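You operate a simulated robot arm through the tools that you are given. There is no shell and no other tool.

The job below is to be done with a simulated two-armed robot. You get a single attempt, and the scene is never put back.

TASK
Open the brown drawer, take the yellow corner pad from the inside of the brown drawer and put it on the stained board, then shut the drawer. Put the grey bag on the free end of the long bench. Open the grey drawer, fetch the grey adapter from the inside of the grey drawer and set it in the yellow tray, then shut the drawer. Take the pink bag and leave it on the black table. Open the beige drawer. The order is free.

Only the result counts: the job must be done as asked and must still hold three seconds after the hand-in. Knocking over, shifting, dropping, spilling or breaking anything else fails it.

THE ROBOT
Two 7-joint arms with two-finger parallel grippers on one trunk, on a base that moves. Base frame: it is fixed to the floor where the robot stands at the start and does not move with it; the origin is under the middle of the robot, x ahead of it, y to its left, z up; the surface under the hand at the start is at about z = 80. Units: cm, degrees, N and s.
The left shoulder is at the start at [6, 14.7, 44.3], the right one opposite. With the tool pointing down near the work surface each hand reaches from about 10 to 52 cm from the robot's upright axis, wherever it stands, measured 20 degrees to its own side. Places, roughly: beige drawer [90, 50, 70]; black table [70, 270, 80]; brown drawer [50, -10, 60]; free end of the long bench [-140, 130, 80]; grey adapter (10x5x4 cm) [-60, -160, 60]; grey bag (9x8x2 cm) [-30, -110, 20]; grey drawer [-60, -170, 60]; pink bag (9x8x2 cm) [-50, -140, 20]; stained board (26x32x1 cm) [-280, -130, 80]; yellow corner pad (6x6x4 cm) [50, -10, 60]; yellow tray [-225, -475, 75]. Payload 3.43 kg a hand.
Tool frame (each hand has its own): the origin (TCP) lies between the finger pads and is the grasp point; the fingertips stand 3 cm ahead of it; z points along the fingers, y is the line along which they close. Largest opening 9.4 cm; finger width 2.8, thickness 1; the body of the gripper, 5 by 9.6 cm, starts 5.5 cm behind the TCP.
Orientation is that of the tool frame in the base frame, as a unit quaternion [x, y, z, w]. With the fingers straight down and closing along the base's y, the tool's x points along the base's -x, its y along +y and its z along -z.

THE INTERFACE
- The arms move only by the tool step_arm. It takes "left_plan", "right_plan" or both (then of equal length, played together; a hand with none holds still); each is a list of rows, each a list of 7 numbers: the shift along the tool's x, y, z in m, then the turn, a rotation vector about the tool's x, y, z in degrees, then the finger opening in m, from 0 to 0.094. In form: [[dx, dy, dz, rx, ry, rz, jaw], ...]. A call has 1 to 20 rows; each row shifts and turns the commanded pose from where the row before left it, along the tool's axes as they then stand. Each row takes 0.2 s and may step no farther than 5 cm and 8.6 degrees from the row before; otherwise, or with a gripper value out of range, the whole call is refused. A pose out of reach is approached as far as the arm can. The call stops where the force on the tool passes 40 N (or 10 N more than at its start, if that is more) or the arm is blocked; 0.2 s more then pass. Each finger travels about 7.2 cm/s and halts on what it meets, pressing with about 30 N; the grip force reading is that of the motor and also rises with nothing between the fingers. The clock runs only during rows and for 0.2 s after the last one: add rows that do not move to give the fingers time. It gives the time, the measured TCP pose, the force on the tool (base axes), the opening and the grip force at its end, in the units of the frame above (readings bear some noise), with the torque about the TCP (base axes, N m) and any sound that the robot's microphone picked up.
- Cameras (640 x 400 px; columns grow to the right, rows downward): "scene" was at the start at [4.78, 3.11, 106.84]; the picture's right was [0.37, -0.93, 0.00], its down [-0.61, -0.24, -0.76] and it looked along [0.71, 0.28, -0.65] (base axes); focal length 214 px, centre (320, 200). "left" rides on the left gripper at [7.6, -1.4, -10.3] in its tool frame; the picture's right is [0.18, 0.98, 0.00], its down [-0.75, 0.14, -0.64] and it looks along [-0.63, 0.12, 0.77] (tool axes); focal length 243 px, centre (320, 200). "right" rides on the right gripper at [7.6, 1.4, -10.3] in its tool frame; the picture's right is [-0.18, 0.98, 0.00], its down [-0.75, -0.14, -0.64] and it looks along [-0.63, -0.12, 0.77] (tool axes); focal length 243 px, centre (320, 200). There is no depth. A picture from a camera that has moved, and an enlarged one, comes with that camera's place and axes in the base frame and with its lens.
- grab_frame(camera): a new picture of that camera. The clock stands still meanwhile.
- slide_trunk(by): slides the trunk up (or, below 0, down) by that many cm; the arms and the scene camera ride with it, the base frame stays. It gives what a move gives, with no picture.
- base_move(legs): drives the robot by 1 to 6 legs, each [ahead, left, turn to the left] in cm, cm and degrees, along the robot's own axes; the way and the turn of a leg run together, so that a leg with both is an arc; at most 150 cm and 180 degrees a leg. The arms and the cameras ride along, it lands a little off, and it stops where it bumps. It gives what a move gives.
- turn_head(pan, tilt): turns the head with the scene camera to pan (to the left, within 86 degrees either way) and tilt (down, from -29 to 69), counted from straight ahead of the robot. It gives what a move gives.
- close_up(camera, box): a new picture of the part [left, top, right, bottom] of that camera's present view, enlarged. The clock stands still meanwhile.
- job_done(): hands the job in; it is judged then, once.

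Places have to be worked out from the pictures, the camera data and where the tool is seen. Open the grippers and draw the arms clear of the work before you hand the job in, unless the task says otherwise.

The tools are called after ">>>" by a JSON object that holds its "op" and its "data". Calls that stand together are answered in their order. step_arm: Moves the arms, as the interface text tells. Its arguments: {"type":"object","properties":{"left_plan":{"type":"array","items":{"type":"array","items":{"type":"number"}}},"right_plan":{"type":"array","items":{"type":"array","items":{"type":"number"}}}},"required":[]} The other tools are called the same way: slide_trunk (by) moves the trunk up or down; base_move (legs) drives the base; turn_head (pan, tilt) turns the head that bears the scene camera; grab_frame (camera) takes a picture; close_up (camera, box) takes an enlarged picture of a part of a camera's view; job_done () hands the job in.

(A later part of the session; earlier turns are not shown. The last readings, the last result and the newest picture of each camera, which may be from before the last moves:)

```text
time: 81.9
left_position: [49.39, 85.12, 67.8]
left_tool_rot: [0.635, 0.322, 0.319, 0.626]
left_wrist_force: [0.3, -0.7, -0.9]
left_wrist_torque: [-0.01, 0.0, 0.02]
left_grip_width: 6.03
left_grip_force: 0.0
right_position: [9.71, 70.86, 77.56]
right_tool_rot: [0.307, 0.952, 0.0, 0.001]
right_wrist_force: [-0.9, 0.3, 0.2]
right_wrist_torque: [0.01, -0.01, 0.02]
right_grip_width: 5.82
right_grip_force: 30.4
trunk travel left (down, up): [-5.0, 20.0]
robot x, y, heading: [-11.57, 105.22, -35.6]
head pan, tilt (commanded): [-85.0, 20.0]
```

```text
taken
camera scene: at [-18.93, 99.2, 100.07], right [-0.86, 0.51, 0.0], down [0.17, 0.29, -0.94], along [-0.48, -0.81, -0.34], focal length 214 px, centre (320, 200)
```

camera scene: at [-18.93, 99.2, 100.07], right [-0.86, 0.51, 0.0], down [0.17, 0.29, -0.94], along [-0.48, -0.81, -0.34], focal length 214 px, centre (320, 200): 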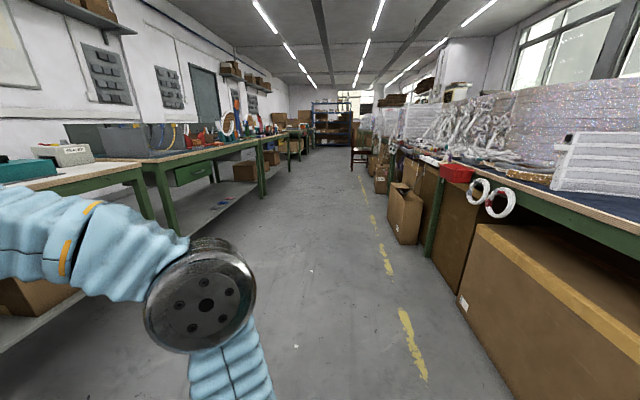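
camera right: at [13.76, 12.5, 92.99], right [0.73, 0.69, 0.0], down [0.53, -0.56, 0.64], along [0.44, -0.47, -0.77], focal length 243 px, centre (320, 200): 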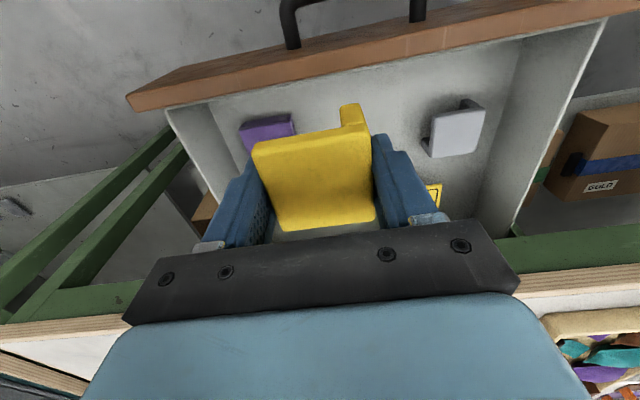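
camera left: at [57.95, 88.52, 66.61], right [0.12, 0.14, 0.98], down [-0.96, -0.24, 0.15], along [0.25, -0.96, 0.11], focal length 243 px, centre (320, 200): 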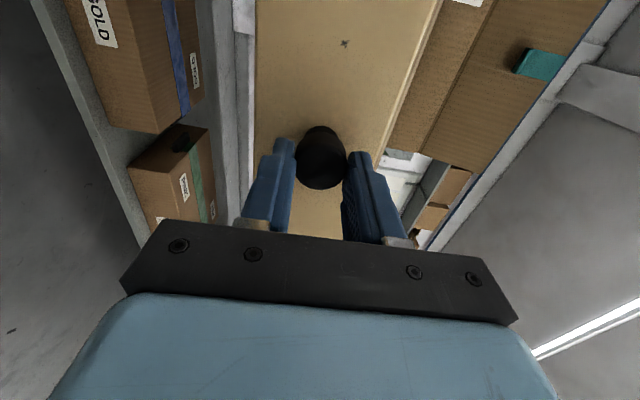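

The aisle runs between the wall benches and the long bench side (edge near X'≈-130). I retract the left hand to a compact pose, then move to mid-aisle and turn 180° to face the long-bench side.

>>> {"op": "step_arm", "data": {"left_plan": [[0.025, 0.014, -0.034, 0, 0, 0, 0.06], [0.025, 0.014, -0.034, 0, 0, 0, 0.06], [0.025, 0.014, -0.034, 0, 0, 0, 0.06], [0.025, 0.014, -0.034, 0, 0, 0, 0.06], [0.025, 0.014, -0.034, 0, 0, 0, 0.06], [0.025, 0.014, -0.034, 0, 0, 0, 0.06], [0.025, 0.014, -0.034, 0, 0, 0, 0.06], [0.025, 0.014, -0.034, 0, 0, 0, 0.06]]}}

>>> {"op": "base_move", "data": {"legs": [[0, -60, 0], [15, 0, 0], [0, 0, -90], [0, 0, -90]]}}

>>> {"op": "turn_head", "data": {"pan": -30, "tilt": 20}}

>>> {"op": "grab_frame", "data": {"camera": "scene"}}

>>> {"op": "turn_head", "data": {"pan": 50, "tilt": 20}}

>>> {"op": "grab_frame", "data": {"camera": "scene"}}

```text
time: 83.7
left_position: [39.09, 117.27, 79.44]
left_tool_rot: [0.635, 0.323, 0.318, 0.626]
left_wrist_force: [-0.5, 0.1, -0.5]
left_wrist_torque: [0.0, 0.02, 0.0]
left_grip_width: 6.02
left_grip_force: 0.1
right_position: [9.77, 70.88, 77.64]
right_tool_rot: [0.306, 0.952, 0.0, 0.001]
right_wrist_force: [0.5, 0.1, 1.3]
right_wrist_torque: [0.01, 0.03, 0.0]
right_grip_width: 5.81
right_grip_force: 29.5
trunk travel left (down, up): [-5.0, 20.0]
robot x, y, heading: [-11.57, 105.57, -35.8]
head pan, tilt (commanded): [-85.0, 20.0]
```

```text
time: 95.7
left_position: [-84.05, 38.22, 79.5]
left_tool_rot: [-0.315, 0.638, 0.63, -0.311]
left_wrist_force: [-0.2, -0.5, -0.5]
left_wrist_torque: [0.0, 0.01, 0.03]
left_grip_width: 6.0
left_grip_force: 0.0
right_position: [-53.47, 83.83, 77.63]
right_tool_rot: [0.948, -0.318, -0.001, -0.001]
right_wrist_force: [-0.2, 0.2, -0.1]
right_wrist_torque: [0.0, 0.0, -0.01]
right_grip_width: 5.79
right_grip_force: 30.1
trunk travel left (down, up): [-5.0, 20.0]
robot x, y, heading: [-32.84, 48.7, 143.0]
head pan, tilt (commanded): [-85.0, 20.0]
```

```text
time: 97.0
left_position: [-84.03, 38.26, 79.41]
left_tool_rot: [-0.314, 0.639, 0.629, -0.311]
left_wrist_force: [-0.7, 0.0, 0.9]
left_wrist_torque: [0.02, -0.03, -0.04]
left_grip_width: 6.0
left_grip_force: 0.1
right_position: [-53.5, 83.78, 77.64]
right_tool_rot: [0.948, -0.32, 0.0, 0.0]
right_wrist_force: [-0.7, 0.1, -0.6]
right_wrist_torque: [0.0, 0.01, -0.02]
right_grip_width: 5.8
right_grip_force: 30.1
trunk travel left (down, up): [-5.0, 20.0]
robot x, y, heading: [-33.09, 48.64, 142.5]
head pan, tilt (commanded): [-30.0, 20.0]
```

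```text
taken
camera scene: at [-34.32, 55.43, 100.07], right [0.92, 0.39, 0.0], down [0.13, -0.32, -0.94], along [-0.36, 0.87, -0.34], focal length 214 px, centre (320, 200)
```

scene: 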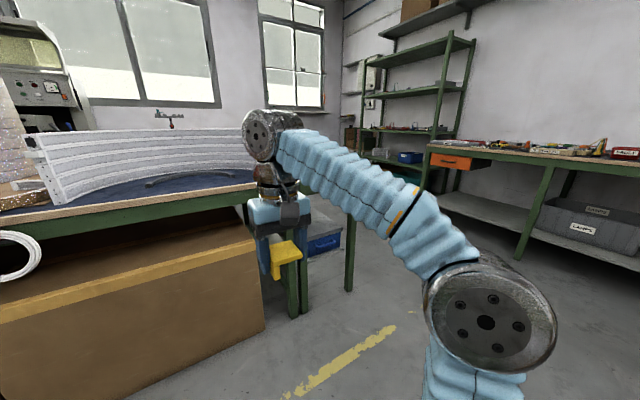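

```text
time: 98.5
left_position: [-83.98, 38.3, 79.42]
left_tool_rot: [-0.315, 0.639, 0.629, -0.311]
left_wrist_force: [0.3, -0.1, -0.4]
left_wrist_torque: [-0.02, -0.01, -0.01]
left_grip_width: 6.02
left_grip_force: 0.0
right_position: [-53.42, 83.72, 77.66]
right_tool_rot: [0.948, -0.319, -0.001, 0.0]
right_wrist_force: [0.2, 0.8, 0.0]
right_wrist_torque: [-0.01, -0.03, -0.01]
right_grip_width: 5.81
right_grip_force: 30.1
trunk travel left (down, up): [-5.0, 20.0]
robot x, y, heading: [-33.13, 48.96, 142.8]
head pan, tilt (commanded): [50.0, 20.0]
```

```text
taken
camera scene: at [-39.8, 44.78, 100.07], right [-0.22, 0.98, 0.0], down [0.33, 0.08, -0.94], along [-0.92, -0.21, -0.34], focal length 214 px, centre (320, 200)
```

scene: 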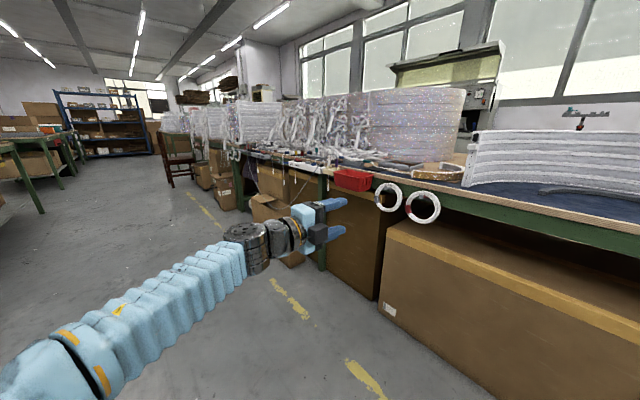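

The aisle toward -Y' is clear. I trim heading and drive sideways down it toward the stained board, pausing after 140 cm to check.

>>> {"op": "base_move", "data": {"legs": [[0, 0, 1.8], [0, 140, 0]]}}

>>> {"op": "turn_head", "data": {"pan": 40, "tilt": 20}}

>>> {"op": "grab_frame", "data": {"camera": "scene"}}

```text
time: 106.0
left_position: [-167.9, -79.03, 79.42]
left_tool_rot: [-0.32, 0.636, 0.627, -0.316]
left_wrist_force: [-0.7, 0.3, -0.5]
left_wrist_torque: [0.0, 0.02, 0.01]
left_grip_width: 6.02
left_grip_force: 0.1
right_position: [-138.17, -33.02, 77.61]
right_tool_rot: [0.95, -0.312, -0.001, 0.0]
right_wrist_force: [-0.1, 0.4, 0.4]
right_wrist_torque: [0.02, 0.01, -0.01]
right_grip_width: 5.79
right_grip_force: 30.2
trunk travel left (down, up): [-5.0, 20.0]
robot x, y, heading: [-117.05, -67.68, 143.7]
head pan, tilt (commanded): [50.0, 20.0]
```

```text
time: 106.7
left_position: [-167.74, -79.06, 79.41]
left_tool_rot: [-0.32, 0.636, 0.627, -0.317]
left_wrist_force: [0.6, 0.0, 0.2]
left_wrist_torque: [0.01, 0.04, 0.01]
left_grip_width: 6.0
left_grip_force: 0.1
right_position: [-138.1, -32.91, 77.71]
right_tool_rot: [0.95, -0.311, 0.0, -0.001]
right_wrist_force: [0.3, 0.3, -1.1]
right_wrist_torque: [-0.04, 0.02, -0.02]
right_grip_width: 5.79
right_grip_force: 30.2
trunk travel left (down, up): [-5.0, 20.0]
robot x, y, heading: [-117.06, -67.78, 143.6]
head pan, tilt (commanded): [40.0, 20.0]
```

```text
taken
camera scene: at [-123.96, -70.14, 100.07], right [-0.07, 1.0, 0.0], down [0.34, 0.02, -0.94], along [-0.94, -0.06, -0.34], focal length 214 px, centre (320, 200)
```

scene: 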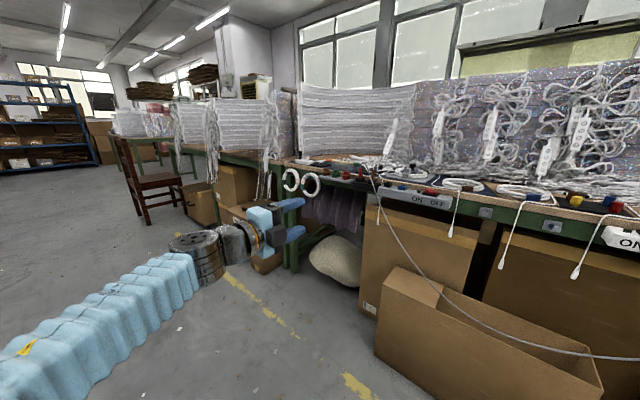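

The path stays clear (a chair stands further down at Y'≈-410). I continue 150 cm to come opposite the stained board and look at it.

>>> {"op": "base_move", "data": {"legs": [[0, 0, 0.9], [0, 150, 0]]}}

>>> {"op": "turn_head", "data": {"pan": -5, "tilt": 30}}

>>> {"op": "grab_frame", "data": {"camera": "scene"}}

```text
time: 114.5
left_position: [-255.88, -200.73, 79.51]
left_tool_rot: [-0.32, 0.637, 0.627, -0.316]
left_wrist_force: [-0.4, 0.5, 0.5]
left_wrist_torque: [0.01, 0.01, 0.01]
left_grip_width: 6.01
left_grip_force: 0.1
right_position: [-225.98, -154.79, 77.64]
right_tool_rot: [0.95, -0.313, 0.0, -0.001]
right_wrist_force: [0.4, -0.8, -0.3]
right_wrist_torque: [0.01, 0.01, -0.01]
right_grip_width: 5.79
right_grip_force: 29.5
trunk travel left (down, up): [-5.0, 20.0]
robot x, y, heading: [-205.08, -189.24, 143.4]
head pan, tilt (commanded): [40.0, 20.0]
```

```text
time: 115.6
left_position: [-255.92, -200.75, 79.4]
left_tool_rot: [-0.319, 0.637, 0.627, -0.315]
left_wrist_force: [1.1, -0.3, 0.0]
left_wrist_torque: [-0.01, 0.02, -0.01]
left_grip_width: 5.99
left_grip_force: 0.0
right_position: [-225.92, -154.7, 77.62]
right_tool_rot: [0.95, -0.312, 0.0, 0.0]
right_wrist_force: [0.3, -1.3, 0.1]
right_wrist_torque: [-0.01, 0.0, -0.02]
right_grip_width: 5.79
right_grip_force: 30.3
trunk travel left (down, up): [-5.0, 20.0]
robot x, y, heading: [-205.33, -189.05, 143.3]
head pan, tilt (commanded): [-5.0, 30.0]
```

```text
taken
camera scene: at [-209.49, -185.37, 98.47], right [0.66, 0.75, 0.0], down [0.38, -0.33, -0.87], along [-0.65, 0.57, -0.5], focal length 214 px, centre (320, 200)
```

scene: 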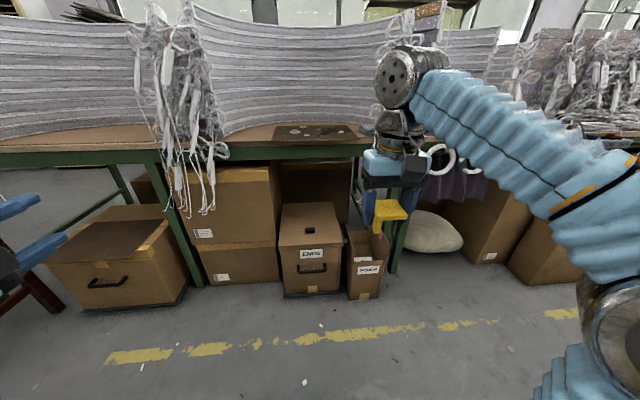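

The stained board is the dark board on the bench at (325,132). I raise the trunk 20 cm so the hands clear the bench and I can see the board's surface.

>>> {"op": "slide_trunk", "data": {"by": 19}}

>>> {"op": "grab_frame", "data": {"camera": "scene"}}

>>> {"op": "close_up", "data": {"camera": "scene", "box": [200, 100, 420, 230]}}

```text
time: 117.7
left_position: [-256.01, -200.65, 98.42]
left_tool_rot: [-0.319, 0.636, 0.627, -0.317]
left_wrist_force: [-0.6, 0.1, -0.1]
left_wrist_torque: [0.04, 0.01, 0.01]
left_grip_width: 5.98
left_grip_force: 0.0
right_position: [-225.93, -154.73, 96.6]
right_tool_rot: [0.95, -0.313, -0.001, -0.001]
right_wrist_force: [-0.5, 0.5, 0.5]
right_wrist_torque: [-0.01, 0.03, -0.04]
right_grip_width: 5.79
right_grip_force: 29.9
trunk travel left (down, up): [-24.0, 1.0]
robot x, y, heading: [-204.81, -189.55, 143.4]
head pan, tilt (commanded): [-5.0, 30.0]
```

```text
taken
camera scene: at [-209.49, -185.36, 117.46], right [0.66, 0.75, 0.0], down [0.38, -0.33, -0.87], along [-0.65, 0.57, -0.5], focal length 214 px, centre (320, 200)
```

scene: 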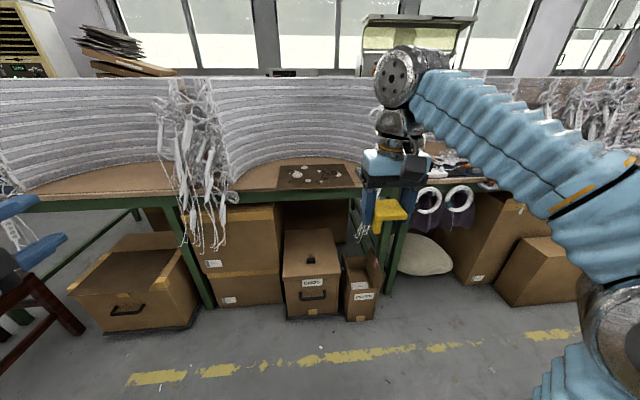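

```text
2.91 times, centred on (310, 165) of scene
camera zoom: at [-209.49, -185.36, 117.46], right [0.66, 0.75, 0.0], down [0.38, -0.33, -0.87], along [-0.65, 0.57, -0.5], focal length 624 px, centre (349, 302)
```

zoom: 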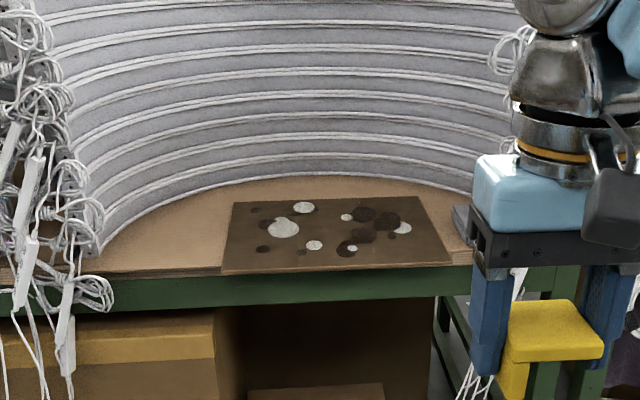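

The board's front edge lies along the bench edge, centre near (-278, -129). Tassels hang about where my left hand would end up, so I first pull the left hand back as far as it goes.

>>> {"op": "step_arm", "data": {"left_plan": [[0, 0, -0.03, 0, 0, 0, 0.06], [0, 0, -0.03, 0, 0, 0, 0.06], [0, 0, -0.03, 0, 0, 0, 0.06], [0, 0, -0.03, 0, 0, 0, 0.06], [0, 0, -0.03, 0, 0, 0, 0.06]]}}

```text
time: 118.9
left_position: [-243.83, -209.58, 98.53]
left_tool_rot: [-0.319, 0.636, 0.627, -0.316]
left_wrist_force: [-0.6, 0.3, 0.4]
left_wrist_torque: [0.04, -0.04, 0.0]
left_grip_width: 5.98
left_grip_force: 0.1
right_position: [-226.04, -154.72, 96.76]
right_tool_rot: [0.95, -0.312, -0.001, 0.0]
right_wrist_force: [0.0, 0.0, 0.3]
right_wrist_torque: [0.02, -0.05, 0.0]
right_grip_width: 5.78
right_grip_force: 30.3
trunk travel left (down, up): [-24.0, 1.0]
robot x, y, heading: [-205.16, -189.57, 143.6]
head pan, tilt (commanded): [-5.0, 30.0]
```

The left hand came back 15 cm without trouble. I trim heading, shift left 7 and drive forward 41 toward the board.

>>> {"op": "base_move", "data": {"legs": [[0, 7, 1], [41, 0, 0]]}}

>>> {"op": "turn_head", "data": {"pan": -10, "tilt": 50}}

>>> {"op": "grab_frame", "data": {"camera": "scene"}}

>>> {"op": "grab_frame", "data": {"camera": "right"}}

```text
time: 122.1
left_position: [-281.76, -191.71, 98.57]
left_tool_rot: [-0.323, 0.635, 0.625, -0.32]
left_wrist_force: [-0.5, -0.2, 0.2]
left_wrist_torque: [0.01, 0.01, 0.0]
left_grip_width: 6.0
left_grip_force: 0.1
right_position: [-264.59, -136.55, 96.61]
right_tool_rot: [0.952, -0.307, 0.0, 0.0]
right_wrist_force: [-0.7, -0.3, 0.3]
right_wrist_torque: [0.0, -0.03, -0.03]
right_grip_width: 5.82
right_grip_force: 29.8
trunk travel left (down, up): [-24.0, 1.0]
robot x, y, heading: [-243.17, -171.16, 144.1]
head pan, tilt (commanded): [-5.0, 30.0]
```

```text
time: 122.9
left_position: [-281.77, -191.66, 98.69]
left_tool_rot: [-0.323, 0.635, 0.625, -0.32]
left_wrist_force: [0.1, 0.9, 0.7]
left_wrist_torque: [0.02, 0.0, 0.02]
left_grip_width: 5.99
left_grip_force: 0.0
right_position: [-264.64, -136.5, 96.78]
right_tool_rot: [0.952, -0.306, -0.001, 0.0]
right_wrist_force: [0.1, -0.6, -0.3]
right_wrist_torque: [0.0, 0.03, 0.02]
right_grip_width: 5.81
right_grip_force: 30.0
trunk travel left (down, up): [-24.0, 1.0]
robot x, y, heading: [-243.23, -170.85, 144.4]
head pan, tilt (commanded): [-10.0, 50.0]
```

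```text
taken
camera scene: at [-246.29, -167.33, 114.52], right [0.71, 0.7, 0.0], down [0.54, -0.55, -0.64], along [-0.45, 0.46, -0.77], focal length 214 px, centre (320, 200)
```

scene: 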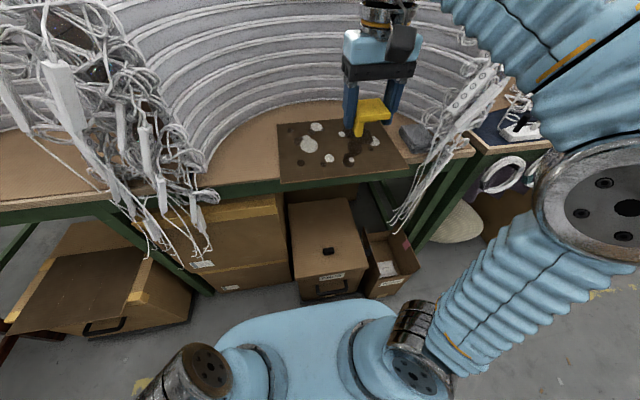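

```text
taken
camera right: at [-259.31, -142.18, 106.96], right [-0.72, -0.69, 0.0], down [-0.53, 0.55, 0.64], along [-0.45, 0.47, -0.77], focal length 243 px, centre (320, 200)
```

right: 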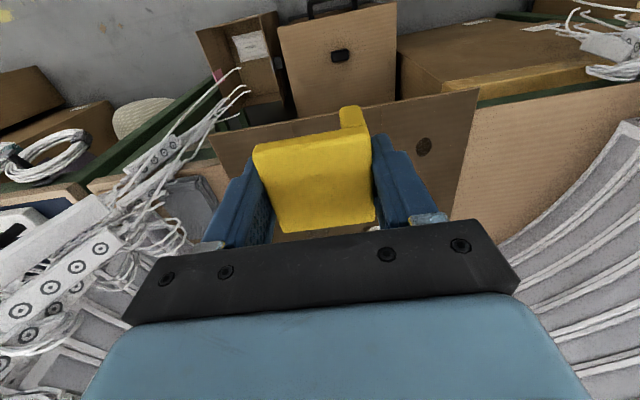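

The board surface is near z≈78.5 and its front edge at X'≈-139; the pad hangs just in front of it. I nudge the base 3 cm forward for reach, then lower the hand to z≈88 and move it 10 cm in over the board.

>>> {"op": "base_move", "data": {"legs": [[3, 0, 0]]}}

>>> {"op": "step_arm", "data": {"right_plan": [[0, 0, 0.04, 0, 0, 0, 0.03], [-0.02, 0.01, 0.04, 0, 0, 0, 0.03], [-0.03, 0.01, 0, 0, 0, 0, 0.03], [-0.03, 0, 0, 0, 0, 0, 0.03], [-0.02, 0, 0, 0, 0, 0, 0.03], [0, 0, 0, 0, 0, 0, 0.03]]}}

>>> {"op": "grab_frame", "data": {"camera": "scene"}}

>>> {"op": "grab_frame", "data": {"camera": "right"}}

```text
time: 123.8
left_position: [-284.18, -189.87, 98.55]
left_tool_rot: [-0.322, 0.635, 0.625, -0.319]
left_wrist_force: [0.6, 0.2, 0.4]
left_wrist_torque: [0.0, 0.03, 0.01]
left_grip_width: 6.02
left_grip_force: 0.0
right_position: [-267.19, -134.75, 96.79]
right_tool_rot: [0.952, -0.308, -0.001, 0.0]
right_wrist_force: [0.5, -0.2, 0.8]
right_wrist_torque: [0.01, 0.05, 0.0]
right_grip_width: 5.82
right_grip_force: 29.6
trunk travel left (down, up): [-24.0, 1.0]
robot x, y, heading: [-245.74, -169.31, 144.3]
head pan, tilt (commanded): [-10.0, 50.0]
```

```text
time: 125.2
left_position: [-284.26, -189.9, 98.5]
left_tool_rot: [-0.323, 0.635, 0.625, -0.32]
left_wrist_force: [-0.1, -1.1, -0.3]
left_wrist_torque: [0.0, -0.01, 0.02]
left_grip_width: 6.02
left_grip_force: 0.0
right_position: [-276.52, -130.6, 88.58]
right_tool_rot: [0.952, -0.307, -0.001, 0.0]
right_wrist_force: [0.1, -0.1, -0.5]
right_wrist_torque: [0.02, 0.01, 0.01]
right_grip_width: 5.79
right_grip_force: 30.0
trunk travel left (down, up): [-24.0, 1.0]
robot x, y, heading: [-245.41, -169.48, 144.5]
head pan, tilt (commanded): [-10.0, 50.0]
```

```text
taken
camera scene: at [-248.77, -165.56, 114.51], right [0.71, 0.7, 0.0], down [0.54, -0.55, -0.64], along [-0.45, 0.46, -0.77], focal length 214 px, centre (320, 200)
```

scene: 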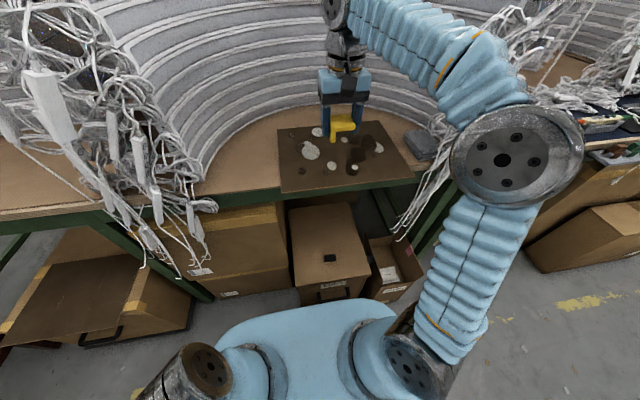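

```text
taken
camera right: at [-271.12, -136.1, 98.93], right [-0.72, -0.69, 0.0], down [-0.53, 0.55, 0.64], along [-0.45, 0.47, -0.77], focal length 243 px, centre (320, 200)
```

right: 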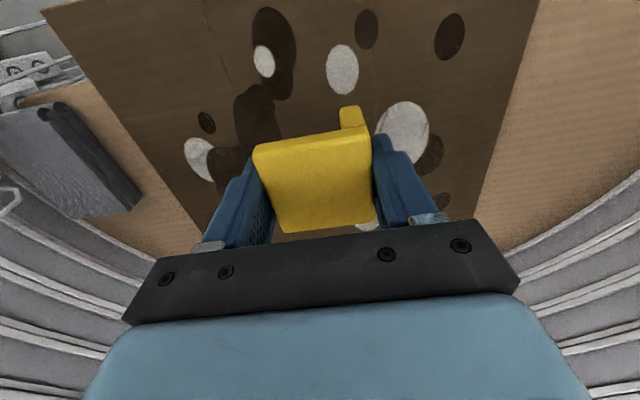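

The pad is over the board, well within its edges. I lower 4.3 cm, then creep down to contact.

>>> {"op": "step_arm", "data": {"right_plan": [[0, 0, 0.025, 0, 0, 0, 0.03], [0, 0, 0.015, 0, 0, 0, 0.03], [0, 0, 0.004, 0, 0, 0, 0.03], [0, 0, 0, 0, 0, 0, 0.03]]}}

```text
time: 126.2
left_position: [-284.27, -189.84, 98.58]
left_tool_rot: [-0.322, 0.634, 0.626, -0.32]
left_wrist_force: [-0.4, -1.2, -0.4]
left_wrist_torque: [0.03, -0.02, 0.01]
left_grip_width: 6.0
left_grip_force: 0.0
right_position: [-276.41, -130.52, 84.44]
right_tool_rot: [0.952, -0.306, 0.0, -0.001]
right_wrist_force: [0.3, -0.1, 0.1]
right_wrist_torque: [0.06, -0.01, -0.01]
right_grip_width: 5.81
right_grip_force: 30.2
trunk travel left (down, up): [-24.0, 1.0]
robot x, y, heading: [-245.9, -169.04, 144.4]
head pan, tilt (commanded): [-10.0, 50.0]
```

>>> {"op": "step_arm", "data": {"right_plan": [[0, 0, 0.004, 0, 0, 0, 0.03], [0, 0, 0.003, 0, 0, 0, 0.03], [0, 0, 0.003, 0, 0, 0, 0.03], [0, 0, 0, 0, 0, 0, 0.03]]}}

```text
time: 127.2
left_position: [-284.16, -189.89, 98.41]
left_tool_rot: [-0.323, 0.635, 0.625, -0.32]
left_wrist_force: [0.0, 1.1, -1.0]
left_wrist_torque: [-0.01, -0.01, -0.02]
left_grip_width: 5.99
left_grip_force: 0.1
right_position: [-276.47, -130.6, 83.28]
right_tool_rot: [0.952, -0.306, -0.002, 0.0]
right_wrist_force: [0.6, 0.6, 0.2]
right_wrist_torque: [0.02, 0.02, -0.01]
right_grip_width: 5.81
right_grip_force: 29.5
trunk travel left (down, up): [-24.0, 1.0]
robot x, y, heading: [-245.59, -169.94, 144.5]
head pan, tilt (commanded): [-10.0, 50.0]
```

No contact yet at z=83.3 (forces near zero). I continue lowering in small steps.

>>> {"op": "step_arm", "data": {"right_plan": [[0, 0, 0.003, 0, 0, 0, 0.03], [0, 0, 0.003, 0, 0, 0, 0.03], [0, 0, 0.002, 0, 0, 0, 0.03], [0, 0, 0, 0, 0, 0, 0.03]]}}

>>> {"op": "close_up", "data": {"camera": "scene", "box": [250, 60, 430, 200]}}

```text
time: 128.2
left_position: [-284.22, -189.88, 98.46]
left_tool_rot: [-0.322, 0.635, 0.626, -0.319]
left_wrist_force: [-0.6, -0.7, 0.1]
left_wrist_torque: [0.01, -0.01, 0.02]
left_grip_width: 6.0
left_grip_force: 0.0
right_position: [-276.51, -130.48, 82.56]
right_tool_rot: [0.952, -0.307, -0.001, 0.0]
right_wrist_force: [0.0, 0.0, 0.9]
right_wrist_torque: [0.0, -0.01, -0.03]
right_grip_width: 5.79
right_grip_force: 29.8
trunk travel left (down, up): [-24.0, 1.0]
robot x, y, heading: [-245.66, -169.8, 144.3]
head pan, tilt (commanded): [-10.0, 50.0]
```

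```text
2.86 times, centred on (340, 130) of scene
camera zoom: at [-248.76, -165.56, 114.51], right [0.71, 0.7, 0.0], down [0.54, -0.55, -0.64], along [-0.45, 0.46, -0.77], focal length 613 px, centre (263, 400)
```

zoom: 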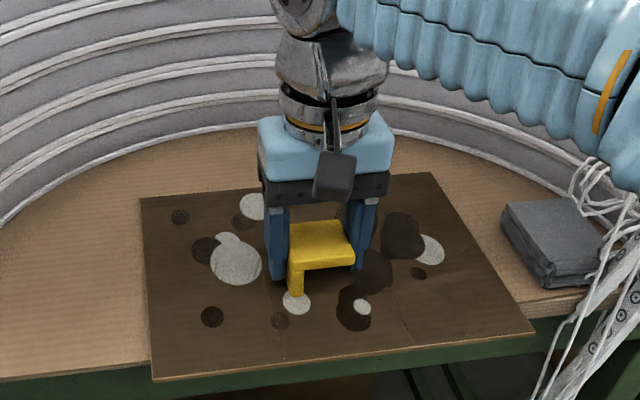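

It looks nearly touching. A few more millimetres with force watching.

>>> {"op": "step_arm", "data": {"right_plan": [[0, 0, 0.003, 0, 0, 0, 0.03], [0, 0, 0.002, 0, 0, 0, 0.03], [0, 0, 0, 0, 0, 0, 0.03]]}}

```text
time: 129.0
left_position: [-284.19, -189.97, 98.6]
left_tool_rot: [-0.322, 0.635, 0.626, -0.319]
left_wrist_force: [0.2, 0.2, -0.4]
left_wrist_torque: [0.0, -0.01, 0.01]
left_grip_width: 5.98
left_grip_force: 0.1
right_position: [-276.4, -130.62, 82.19]
right_tool_rot: [0.952, -0.307, -0.004, -0.002]
right_wrist_force: [-2.1, 4.7, 29.2]
right_wrist_torque: [-0.07, 0.19, -0.07]
right_grip_width: 5.81
right_grip_force: 30.0
trunk travel left (down, up): [-24.0, 1.0]
robot x, y, heading: [-245.41, -169.37, 144.4]
head pan, tilt (commanded): [-10.0, 50.0]
```

Contact: 29 N. I relieve 2 mm, open the fingers slowly to both sides, and lift away.

>>> {"op": "step_arm", "data": {"right_plan": [[0, 0, -0.002, 0, 0, 0, 0.03], [0, 0, 0, 0, 0, 0, 0.064], [0, 0, 0, 0, 0, 0, 0.075], [0, 0, 0, 0, 0, 0, 0.085], [0, 0, 0, 0, 0, 0, 0.085]]}}

>>> {"op": "grab_frame", "data": {"camera": "right"}}

```text
time: 130.2
left_position: [-284.25, -189.86, 98.54]
left_tool_rot: [-0.323, 0.634, 0.625, -0.32]
left_wrist_force: [0.0, 0.3, 0.6]
left_wrist_torque: [-0.01, -0.02, -0.04]
left_grip_width: 6.01
left_grip_force: 0.1
right_position: [-276.53, -130.54, 82.2]
right_tool_rot: [0.952, -0.306, -0.001, 0.0]
right_wrist_force: [0.1, -0.1, 0.2]
right_wrist_torque: [0.02, 0.0, 0.01]
right_grip_width: 8.52
right_grip_force: 0.1
trunk travel left (down, up): [-24.0, 1.0]
robot x, y, heading: [-245.94, -169.11, 144.3]
head pan, tilt (commanded): [-10.0, 50.0]
```

```text
taken
camera right: at [-271.08, -136.21, 92.46], right [-0.72, -0.69, 0.0], down [-0.53, 0.55, 0.64], along [-0.45, 0.47, -0.77], focal length 243 px, centre (320, 200)
```

right: 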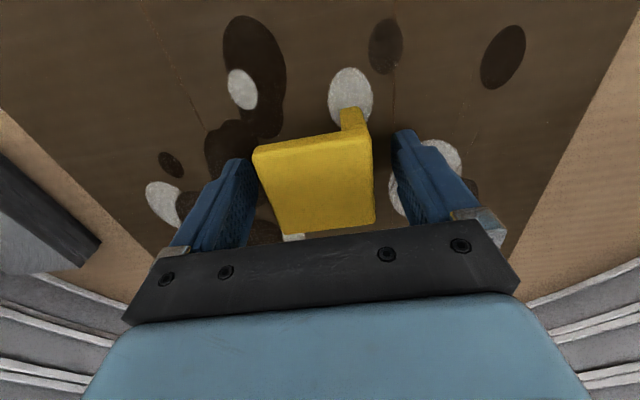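

The pad is released upright on the board. I lift the hand 12 cm, drawing it back toward the robot afterward.

>>> {"op": "step_arm", "data": {"right_plan": [[0, 0, -0.03, 0, 0, 0, 0.085], [0, 0, -0.04, 0, 0, 0, 0.085], [0, 0, -0.03, 0, 0, 0, 0.085], [0.03, 0, -0.02, 0, 0, 0, 0.085], [0.04, 0, -0.01, 0, 0, 0, 0.085], [0.04, 0, 0, 0, 0, 0, 0.085]]}}

>>> {"op": "close_up", "data": {"camera": "scene", "box": [250, 80, 430, 200]}}

```text
time: 131.6
left_position: [-284.28, -189.91, 98.5]
left_tool_rot: [-0.322, 0.635, 0.625, -0.319]
left_wrist_force: [-1.2, 0.6, -0.1]
left_wrist_torque: [-0.01, -0.01, 0.0]
left_grip_width: 5.98
left_grip_force: 0.1
right_position: [-267.69, -136.99, 95.3]
right_tool_rot: [0.952, -0.306, 0.0, 0.0]
right_wrist_force: [0.2, -0.7, -0.6]
right_wrist_torque: [-0.03, -0.02, -0.03]
right_grip_width: 8.51
right_grip_force: 0.0
trunk travel left (down, up): [-24.0, 1.0]
robot x, y, heading: [-245.73, -169.04, 144.1]
head pan, tilt (commanded): [-10.0, 50.0]
```

```text
3.33 times, centred on (340, 140) of scene
camera zoom: at [-248.79, -165.55, 114.51], right [0.71, 0.7, 0.0], down [0.54, -0.55, -0.64], along [-0.45, 0.46, -0.77], focal length 715 px, centre (253, 400)
```

zoom: 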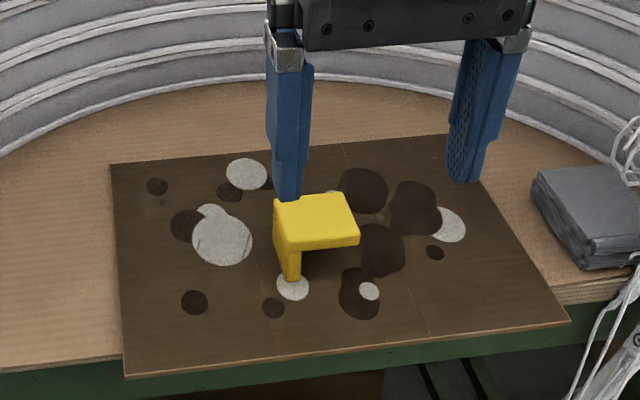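

The pad stands on the board. I back off to mid-aisle, turn around to face the wall benches, and look for the grey drawer.

>>> {"op": "base_move", "data": {"legs": [[-46, 0, 0], [0, 0, 90], [0, 0, 90]]}}

>>> {"op": "turn_head", "data": {"pan": 35, "tilt": 25}}

>>> {"op": "grab_frame", "data": {"camera": "scene"}}

>>> {"op": "turn_head", "data": {"pan": -45, "tilt": 20}}

>>> {"op": "grab_frame", "data": {"camera": "scene"}}

```text
time: 141.9
left_position: [-169.42, -176.78, 98.45]
left_tool_rot: [0.641, 0.308, 0.305, 0.633]
left_wrist_force: [0.0, -0.6, 0.2]
left_wrist_torque: [-0.01, 0.02, 0.03]
left_grip_width: 6.01
left_grip_force: 0.1
right_position: [-188.37, -229.06, 95.28]
right_tool_rot: [0.327, 0.945, -0.001, 0.001]
right_wrist_force: [0.0, -0.4, 0.0]
right_wrist_torque: [0.02, 0.0, 0.0]
right_grip_width: 8.51
right_grip_force: 0.1
trunk travel left (down, up): [-24.0, 1.0]
robot x, y, heading: [-209.15, -195.63, -38.0]
head pan, tilt (commanded): [-10.0, 50.0]
```

```text
time: 143.0
left_position: [-169.4, -176.84, 98.48]
left_tool_rot: [0.642, 0.308, 0.305, 0.632]
left_wrist_force: [-0.4, 0.2, 0.4]
left_wrist_torque: [0.02, 0.04, -0.02]
left_grip_width: 6.0
left_grip_force: 0.0
right_position: [-188.38, -229.1, 95.32]
right_tool_rot: [0.328, 0.945, -0.001, 0.002]
right_wrist_force: [-0.1, 0.3, -0.5]
right_wrist_torque: [0.02, 0.0, -0.02]
right_grip_width: 8.52
right_grip_force: 0.1
trunk travel left (down, up): [-24.0, 1.0]
robot x, y, heading: [-209.21, -196.08, -37.9]
head pan, tilt (commanded): [35.0, 25.0]
```

```text
taken
camera scene: at [-202.09, -194.38, 118.26], right [-0.06, -1.0, 0.0], down [-0.42, 0.02, -0.91], along [0.9, -0.05, -0.42], focal length 214 px, centre (320, 200)
```

scene: 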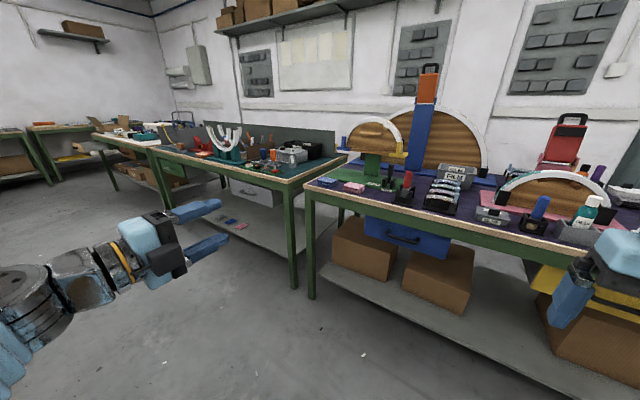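

```text
time: 144.5
left_position: [-169.47, -176.92, 98.49]
left_tool_rot: [0.641, 0.308, 0.305, 0.633]
left_wrist_force: [-0.1, -0.1, 0.4]
left_wrist_torque: [-0.01, -0.01, 0.01]
left_grip_width: 6.0
left_grip_force: 0.0
right_position: [-188.52, -229.04, 95.24]
right_tool_rot: [0.327, 0.945, 0.0, 0.002]
right_wrist_force: [0.0, 0.1, 0.4]
right_wrist_torque: [-0.02, -0.01, 0.0]
right_grip_width: 8.5
right_grip_force: 0.1
trunk travel left (down, up): [-24.0, 1.0]
robot x, y, heading: [-208.82, -195.62, -38.2]
head pan, tilt (commanded): [-45.0, 20.0]
```

```text
taken
camera scene: at [-210.17, -203.1, 119.07], right [-0.99, -0.12, 0.0], down [-0.04, 0.34, -0.94], along [0.11, -0.93, -0.34], focal length 214 px, centre (320, 200)
```

scene: 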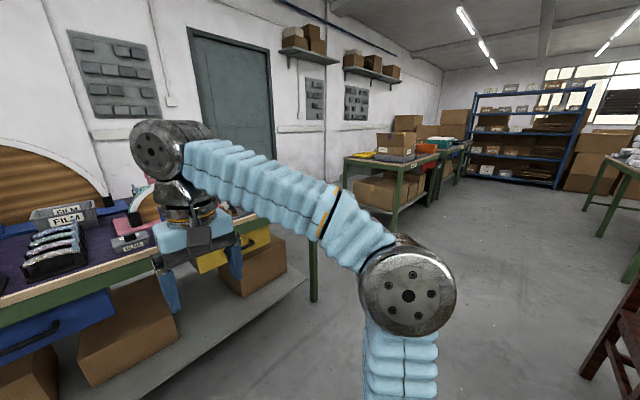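

The grey drawer is on the teal-topped second table, and the yellow tray shows on a table further down. I trim heading, move left along the aisle to face the grey drawer, and lower the trunk again.

>>> {"op": "base_move", "data": {"legs": [[0, 0, 2.5], [0, 88, 0]]}}

>>> {"op": "slide_trunk", "data": {"by": -19}}

>>> {"op": "turn_head", "data": {"pan": 10, "tilt": 35}}

>>> {"op": "grab_frame", "data": {"camera": "scene"}}

```text
time: 149.5
left_position: [-120.62, -103.13, 98.54]
left_tool_rot: [0.632, 0.328, 0.325, 0.622]
left_wrist_force: [-0.3, -0.5, 0.0]
left_wrist_torque: [0.02, -0.01, -0.03]
left_grip_width: 5.99
left_grip_force: 0.1
right_position: [-136.16, -156.28, 95.36]
right_tool_rot: [0.297, 0.955, 0.0, 0.001]
right_wrist_force: [0.4, -0.2, 0.5]
right_wrist_torque: [-0.01, -0.02, -0.02]
right_grip_width: 8.5
right_grip_force: 0.0
trunk travel left (down, up): [-24.0, 1.0]
robot x, y, heading: [-158.46, -124.23, -34.4]
head pan, tilt (commanded): [-45.0, 20.0]
```

```text
time: 151.6
left_position: [-120.55, -103.08, 79.48]
left_tool_rot: [0.631, 0.33, 0.325, 0.622]
left_wrist_force: [-0.3, 0.2, 0.3]
left_wrist_torque: [-0.02, -0.01, 0.0]
left_grip_width: 5.98
left_grip_force: 0.1
right_position: [-136.07, -156.37, 76.31]
right_tool_rot: [0.298, 0.955, 0.0, 0.0]
right_wrist_force: [-0.4, 0.0, 0.3]
right_wrist_torque: [-0.04, -0.02, 0.0]
right_grip_width: 8.5
right_grip_force: 0.1
trunk travel left (down, up): [-5.0, 20.0]
robot x, y, heading: [-158.76, -124.05, -34.5]
head pan, tilt (commanded): [-45.0, 20.0]
```

```text
time: 152.8
left_position: [-120.52, -103.16, 79.61]
left_tool_rot: [0.632, 0.329, 0.325, 0.622]
left_wrist_force: [-0.2, 0.6, -0.4]
left_wrist_torque: [-0.01, 0.0, 0.03]
left_grip_width: 5.98
left_grip_force: 0.1
right_position: [-136.19, -156.26, 76.43]
right_tool_rot: [0.298, 0.955, 0.0, 0.001]
right_wrist_force: [1.3, 0.1, 0.7]
right_wrist_torque: [0.01, 0.01, 0.01]
right_grip_width: 8.52
right_grip_force: 0.1
trunk travel left (down, up): [-5.0, 20.0]
robot x, y, heading: [-158.71, -124.05, -34.6]
head pan, tilt (commanded): [10.0, 35.0]
```

```text
taken
camera scene: at [-153.23, -126.36, 97.69], right [-0.42, -0.91, 0.0], down [-0.52, 0.24, -0.82], along [0.74, -0.34, -0.57], focal length 214 px, centre (320, 200)
```

scene: 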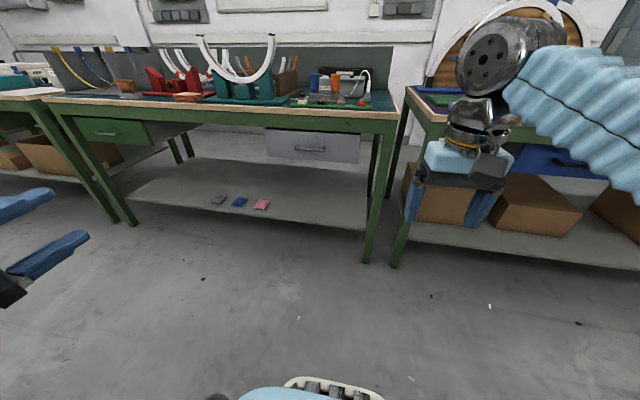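

The grey drawer's handle works out at about X'≈29.5, Y'≈-172, z≈64.6; bags lie near the shelf's front edge. I trim the base and bring the left hand to a pre-grasp pose facing the handle.

>>> {"op": "base_move", "data": {"legs": [[0, 4, -1]]}}

>>> {"op": "slide_trunk", "data": {"by": -3}}

>>> {"op": "step_arm", "data": {"left_plan": [[-0.0265, -0.01, 0.034, 0, 0, 0, 0.06], [-0.0265, -0.015, 0.034, 0, 0, 0, 0.06], [-0.0265, -0.015, 0.034, 0, 0, 0, 0.06], [-0.0265, -0.015, 0.034, 0, 0, 0, 0.06], [-0.0265, -0.015, 0.034, 0, 0, 0, 0.06], [-0.0265, -0.015, 0.034, 0, 0, 0, 0.06], [-0.0265, -0.015, 0.034, 0, 0, 0, 0.06], [-0.0265, -0.015, 0.034, 0, 0, 0, 0.06]]}}

>>> {"op": "grab_frame", "data": {"camera": "left"}}

>>> {"op": "grab_frame", "data": {"camera": "scene"}}

```text
time: 153.7
left_position: [-117.75, -100.48, 79.6]
left_tool_rot: [0.634, 0.324, 0.319, 0.626]
left_wrist_force: [-0.2, -1.1, 0.1]
left_wrist_torque: [0.0, 0.01, -0.03]
left_grip_width: 5.98
left_grip_force: 0.1
right_position: [-134.44, -153.4, 76.32]
right_tool_rot: [0.305, 0.952, 0.0, 0.0]
right_wrist_force: [0.1, -0.1, 0.1]
right_wrist_torque: [-0.01, -0.02, 0.02]
right_grip_width: 8.52
right_grip_force: 0.0
trunk travel left (down, up): [-5.0, 20.0]
robot x, y, heading: [-156.74, -121.1, -35.5]
head pan, tilt (commanded): [10.0, 35.0]
```

```text
time: 154.5
left_position: [-117.86, -100.55, 76.46]
left_tool_rot: [0.635, 0.322, 0.32, 0.625]
left_wrist_force: [0.7, -0.4, -0.4]
left_wrist_torque: [0.01, 0.0, 0.01]
left_grip_width: 6.0
left_grip_force: 0.1
right_position: [-134.43, -153.47, 73.34]
right_tool_rot: [0.306, 0.952, 0.0, 0.001]
right_wrist_force: [0.0, -1.0, -0.1]
right_wrist_torque: [0.01, 0.01, 0.01]
right_grip_width: 8.49
right_grip_force: 0.1
trunk travel left (down, up): [-2.0, 23.0]
robot x, y, heading: [-156.27, -121.02, -35.8]
head pan, tilt (commanded): [10.0, 35.0]
```

```text
time: 156.3
left_position: [-107.86, -133.63, 65.11]
left_tool_rot: [0.634, 0.323, 0.32, 0.625]
left_wrist_force: [0.4, -0.2, -0.6]
left_wrist_torque: [0.03, 0.01, 0.01]
left_grip_width: 6.01
left_grip_force: 0.1
left hand out of reach, approached as far as the arm can: row 5, 6
right_position: [-134.49, -153.5, 73.24]
right_tool_rot: [0.306, 0.952, 0.0, 0.001]
right_wrist_force: [0.2, 0.3, -0.1]
right_wrist_torque: [0.0, 0.01, 0.03]
right_grip_width: 8.48
right_grip_force: 0.1
trunk travel left (down, up): [-2.0, 23.0]
robot x, y, heading: [-156.13, -121.19, -35.5]
head pan, tilt (commanded): [10.0, 35.0]
```

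```text
taken
camera left: at [-111.66, -121.4, 63.86], right [0.12, 0.14, 0.98], down [-0.96, -0.24, 0.15], along [0.25, -0.96, 0.11], focal length 243 px, centre (320, 200)
```

left: 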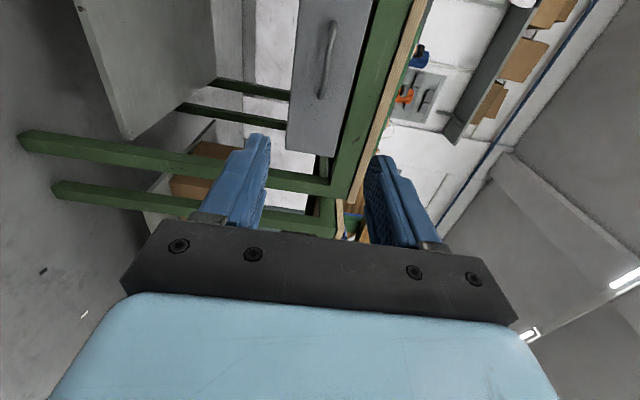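

```text
taken
camera scene: at [-150.98, -123.16, 94.69], right [-0.43, -0.9, 0.0], down [-0.52, 0.25, -0.82], along [0.74, -0.35, -0.57], focal length 214 px, centre (320, 200)
```

scene: 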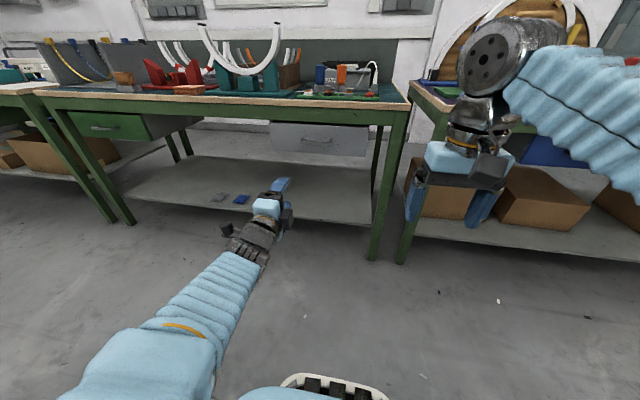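

The left hand is aligned laterally (Y'≈-171.4) and roughly at handle height. I drive forward 22 cm and re-measure from close.

>>> {"op": "base_move", "data": {"legs": [[22, 0, 0]]}}

>>> {"op": "grab_frame", "data": {"camera": "left"}}

>>> {"op": "close_up", "data": {"camera": "scene", "box": [220, 70, 420, 200]}}

```text
time: 158.0
left_position: [-89.97, -146.3, 65.04]
left_tool_rot: [0.634, 0.323, 0.32, 0.625]
left_wrist_force: [-0.6, 0.5, 0.6]
left_wrist_torque: [0.03, 0.01, -0.02]
left_grip_width: 6.01
left_grip_force: 0.1
right_position: [-116.54, -166.16, 73.32]
right_tool_rot: [0.305, 0.952, 0.0, 0.001]
right_wrist_force: [-0.2, -0.4, 0.3]
right_wrist_torque: [0.01, 0.01, -0.01]
right_grip_width: 8.49
right_grip_force: 0.0
trunk travel left (down, up): [-2.0, 23.0]
robot x, y, heading: [-138.54, -134.02, -35.7]
head pan, tilt (commanded): [10.0, 35.0]
```

```text
taken
camera left: at [-93.76, -134.2, 63.89], right [0.12, 0.14, 0.98], down [-0.96, -0.24, 0.15], along [0.25, -0.96, 0.11], focal length 243 px, centre (320, 200)
```

left: 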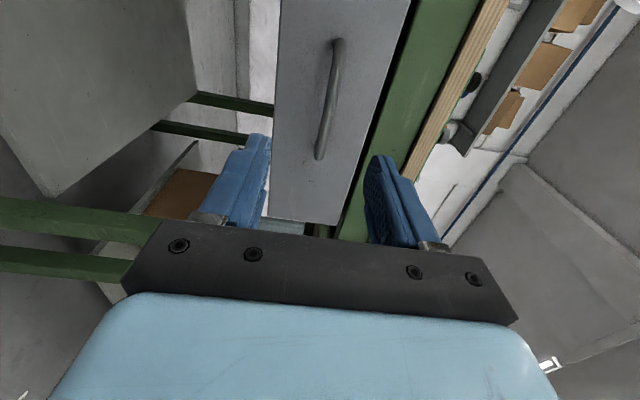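

```text
3.08 times, centred on (320, 135) of scene
camera zoom: at [-133.04, -135.98, 94.69], right [-0.43, -0.9, 0.0], down [-0.52, 0.25, -0.82], along [0.74, -0.35, -0.57], focal length 660 px, centre (320, 400)
```

zoom: 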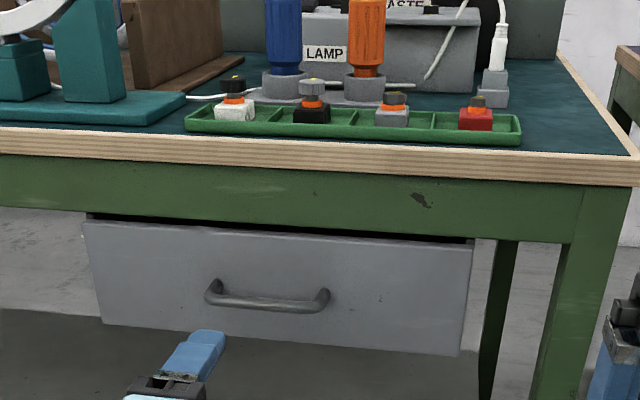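

The bar is now fixed at X'≈28.3, Y'≈-172.5, z≈65.7. I drive 7 cm more, fine-align the hand, and advance 6 cm, then check.

>>> {"op": "base_move", "data": {"legs": [[7, 0, 0]]}}

>>> {"op": "step_arm", "data": {"left_plan": [[-0.011, 0.007, 0, 0, 0, 0, 0.06], [0, 0, 0.03, 0, 0, 0, 0.06], [0, 0, 0.03, 0, 0, 0, 0.06], [0, 0, 0, 0, 0, 0, 0.06]]}}

>>> {"op": "grab_frame", "data": {"camera": "left"}}

```text
time: 159.0
left_position: [-84.27, -150.41, 65.03]
left_tool_rot: [0.635, 0.323, 0.319, 0.625]
left_wrist_force: [0.1, 0.3, 0.8]
left_wrist_torque: [0.03, -0.01, -0.02]
left_grip_width: 5.99
left_grip_force: 0.1
right_position: [-110.8, -170.15, 73.3]
right_tool_rot: [0.304, 0.953, 0.0, 0.001]
right_wrist_force: [-0.5, 0.0, 0.1]
right_wrist_torque: [0.02, 0.02, -0.01]
right_grip_width: 8.5
right_grip_force: 0.0
trunk travel left (down, up): [-2.0, 23.0]
robot x, y, heading: [-133.04, -138.3, -35.5]
head pan, tilt (commanded): [10.0, 35.0]
```

```text
time: 160.0
left_position: [-80.0, -154.65, 65.68]
left_tool_rot: [0.634, 0.324, 0.32, 0.625]
left_wrist_force: [-0.1, -0.6, 0.4]
left_wrist_torque: [0.03, -0.01, 0.0]
left_grip_width: 5.99
left_grip_force: 0.0
right_position: [-110.75, -170.33, 73.4]
right_tool_rot: [0.304, 0.953, 0.0, 0.001]
right_wrist_force: [-0.8, 0.1, 0.7]
right_wrist_torque: [-0.01, 0.01, -0.02]
right_grip_width: 8.52
right_grip_force: 0.0
trunk travel left (down, up): [-2.0, 23.0]
robot x, y, heading: [-132.58, -138.04, -35.6]
head pan, tilt (commanded): [10.0, 35.0]
```

```text
taken
camera left: at [-83.9, -142.62, 64.56], right [0.12, 0.14, 0.98], down [-0.96, -0.24, 0.15], along [0.25, -0.96, 0.11], focal length 243 px, centre (320, 200)
```

left: 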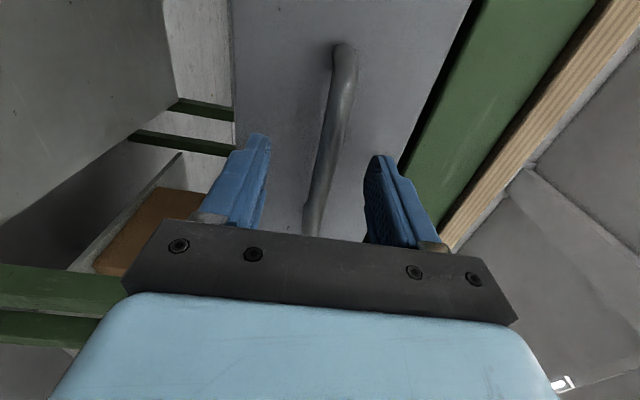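

The bar is between the fingers, about 3.5 cm ahead of the TCP. I advance 3.3 cm and close.

>>> {"op": "step_arm", "data": {"left_plan": [[0, 0.002, 0.018, 0, 0, 0, 0.06], [0, 0, 0.015, 0, 0, 0, 0.06], [0, 0, 0, 0, 0, 0, 0.04], [0, 0, 0, 0, 0, 0, 0.02], [0, 0, 0, 0, 0, 0, 0.005], [0, 0, 0, 0, 0, 0, 0.005]]}}

>>> {"op": "grab_frame", "data": {"camera": "left"}}

```text
time: 160.4
left_position: [-78.74, -155.75, 65.93]
left_tool_rot: [0.635, 0.323, 0.32, 0.625]
left_wrist_force: [-23.0, 16.8, -0.1]
left_wrist_torque: [-0.69, -0.83, -0.24]
left_grip_width: 6.03
left_grip_force: 0.2
right_position: [-110.95, -170.26, 73.33]
right_tool_rot: [0.306, 0.952, -0.002, 0.001]
right_wrist_force: [-0.4, -0.4, -0.1]
right_wrist_torque: [0.04, 0.0, -0.02]
right_grip_width: 8.49
right_grip_force: 0.1
trunk travel left (down, up): [-2.0, 23.0]
robot x, y, heading: [-132.59, -137.93, -35.4]
head pan, tilt (commanded): [10.0, 35.0]
stopped in row 2 (left hand): the force on the tool passed its limit at 76 N (the readings are from after the stop); the commanded pose is now the measured one
```

```text
taken
camera left: at [-82.57, -143.56, 64.7], right [0.12, 0.14, 0.98], down [-0.96, -0.24, 0.15], along [0.25, -0.96, 0.11], focal length 243 px, centre (320, 200)
```

left: 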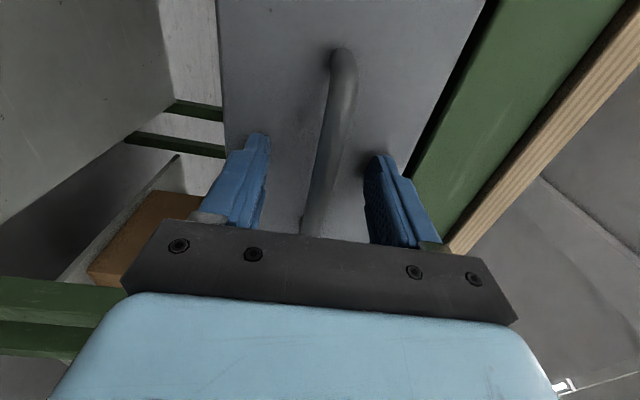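

The upper fingertip met the drawer front, so the bar is already around the TCP. I back off 4 mm and close on it.

>>> {"op": "step_arm", "data": {"left_plan": [[0, 0, -0.004, 0, 0, 0, 0.06], [0, 0, 0, 0, 0, 0, 0.04], [0, 0, 0, 0, 0, 0, 0.02], [0, 0, 0, 0, 0, 0, 0.005], [0, 0, 0, 0, 0, 0, 0.005], [0, 0, 0, 0, 0, 0, 0.005]]}}

>>> {"op": "grab_frame", "data": {"camera": "left"}}

```text
time: 161.8
left_position: [-78.9, -155.51, 65.94]
left_tool_rot: [0.634, 0.323, 0.32, 0.625]
left_wrist_force: [3.2, 0.3, 9.7]
left_wrist_torque: [-0.1, 0.06, -0.08]
left_grip_width: 1.62
left_grip_force: 44.7
right_position: [-110.78, -170.21, 73.38]
right_tool_rot: [0.306, 0.952, 0.0, 0.001]
right_wrist_force: [-0.3, 0.4, 0.8]
right_wrist_torque: [0.0, 0.01, 0.0]
right_grip_width: 8.5
right_grip_force: 0.1
trunk travel left (down, up): [-2.0, 23.0]
robot x, y, heading: [-132.55, -138.18, -35.3]
head pan, tilt (commanded): [10.0, 35.0]
```

```text
taken
camera left: at [-82.82, -143.4, 64.72], right [0.12, 0.14, 0.98], down [-0.96, -0.24, 0.15], along [0.25, -0.96, 0.11], focal length 243 px, centre (320, 200)
```

left: 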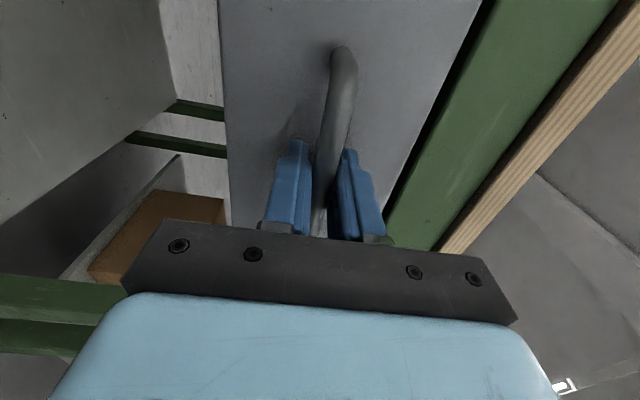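

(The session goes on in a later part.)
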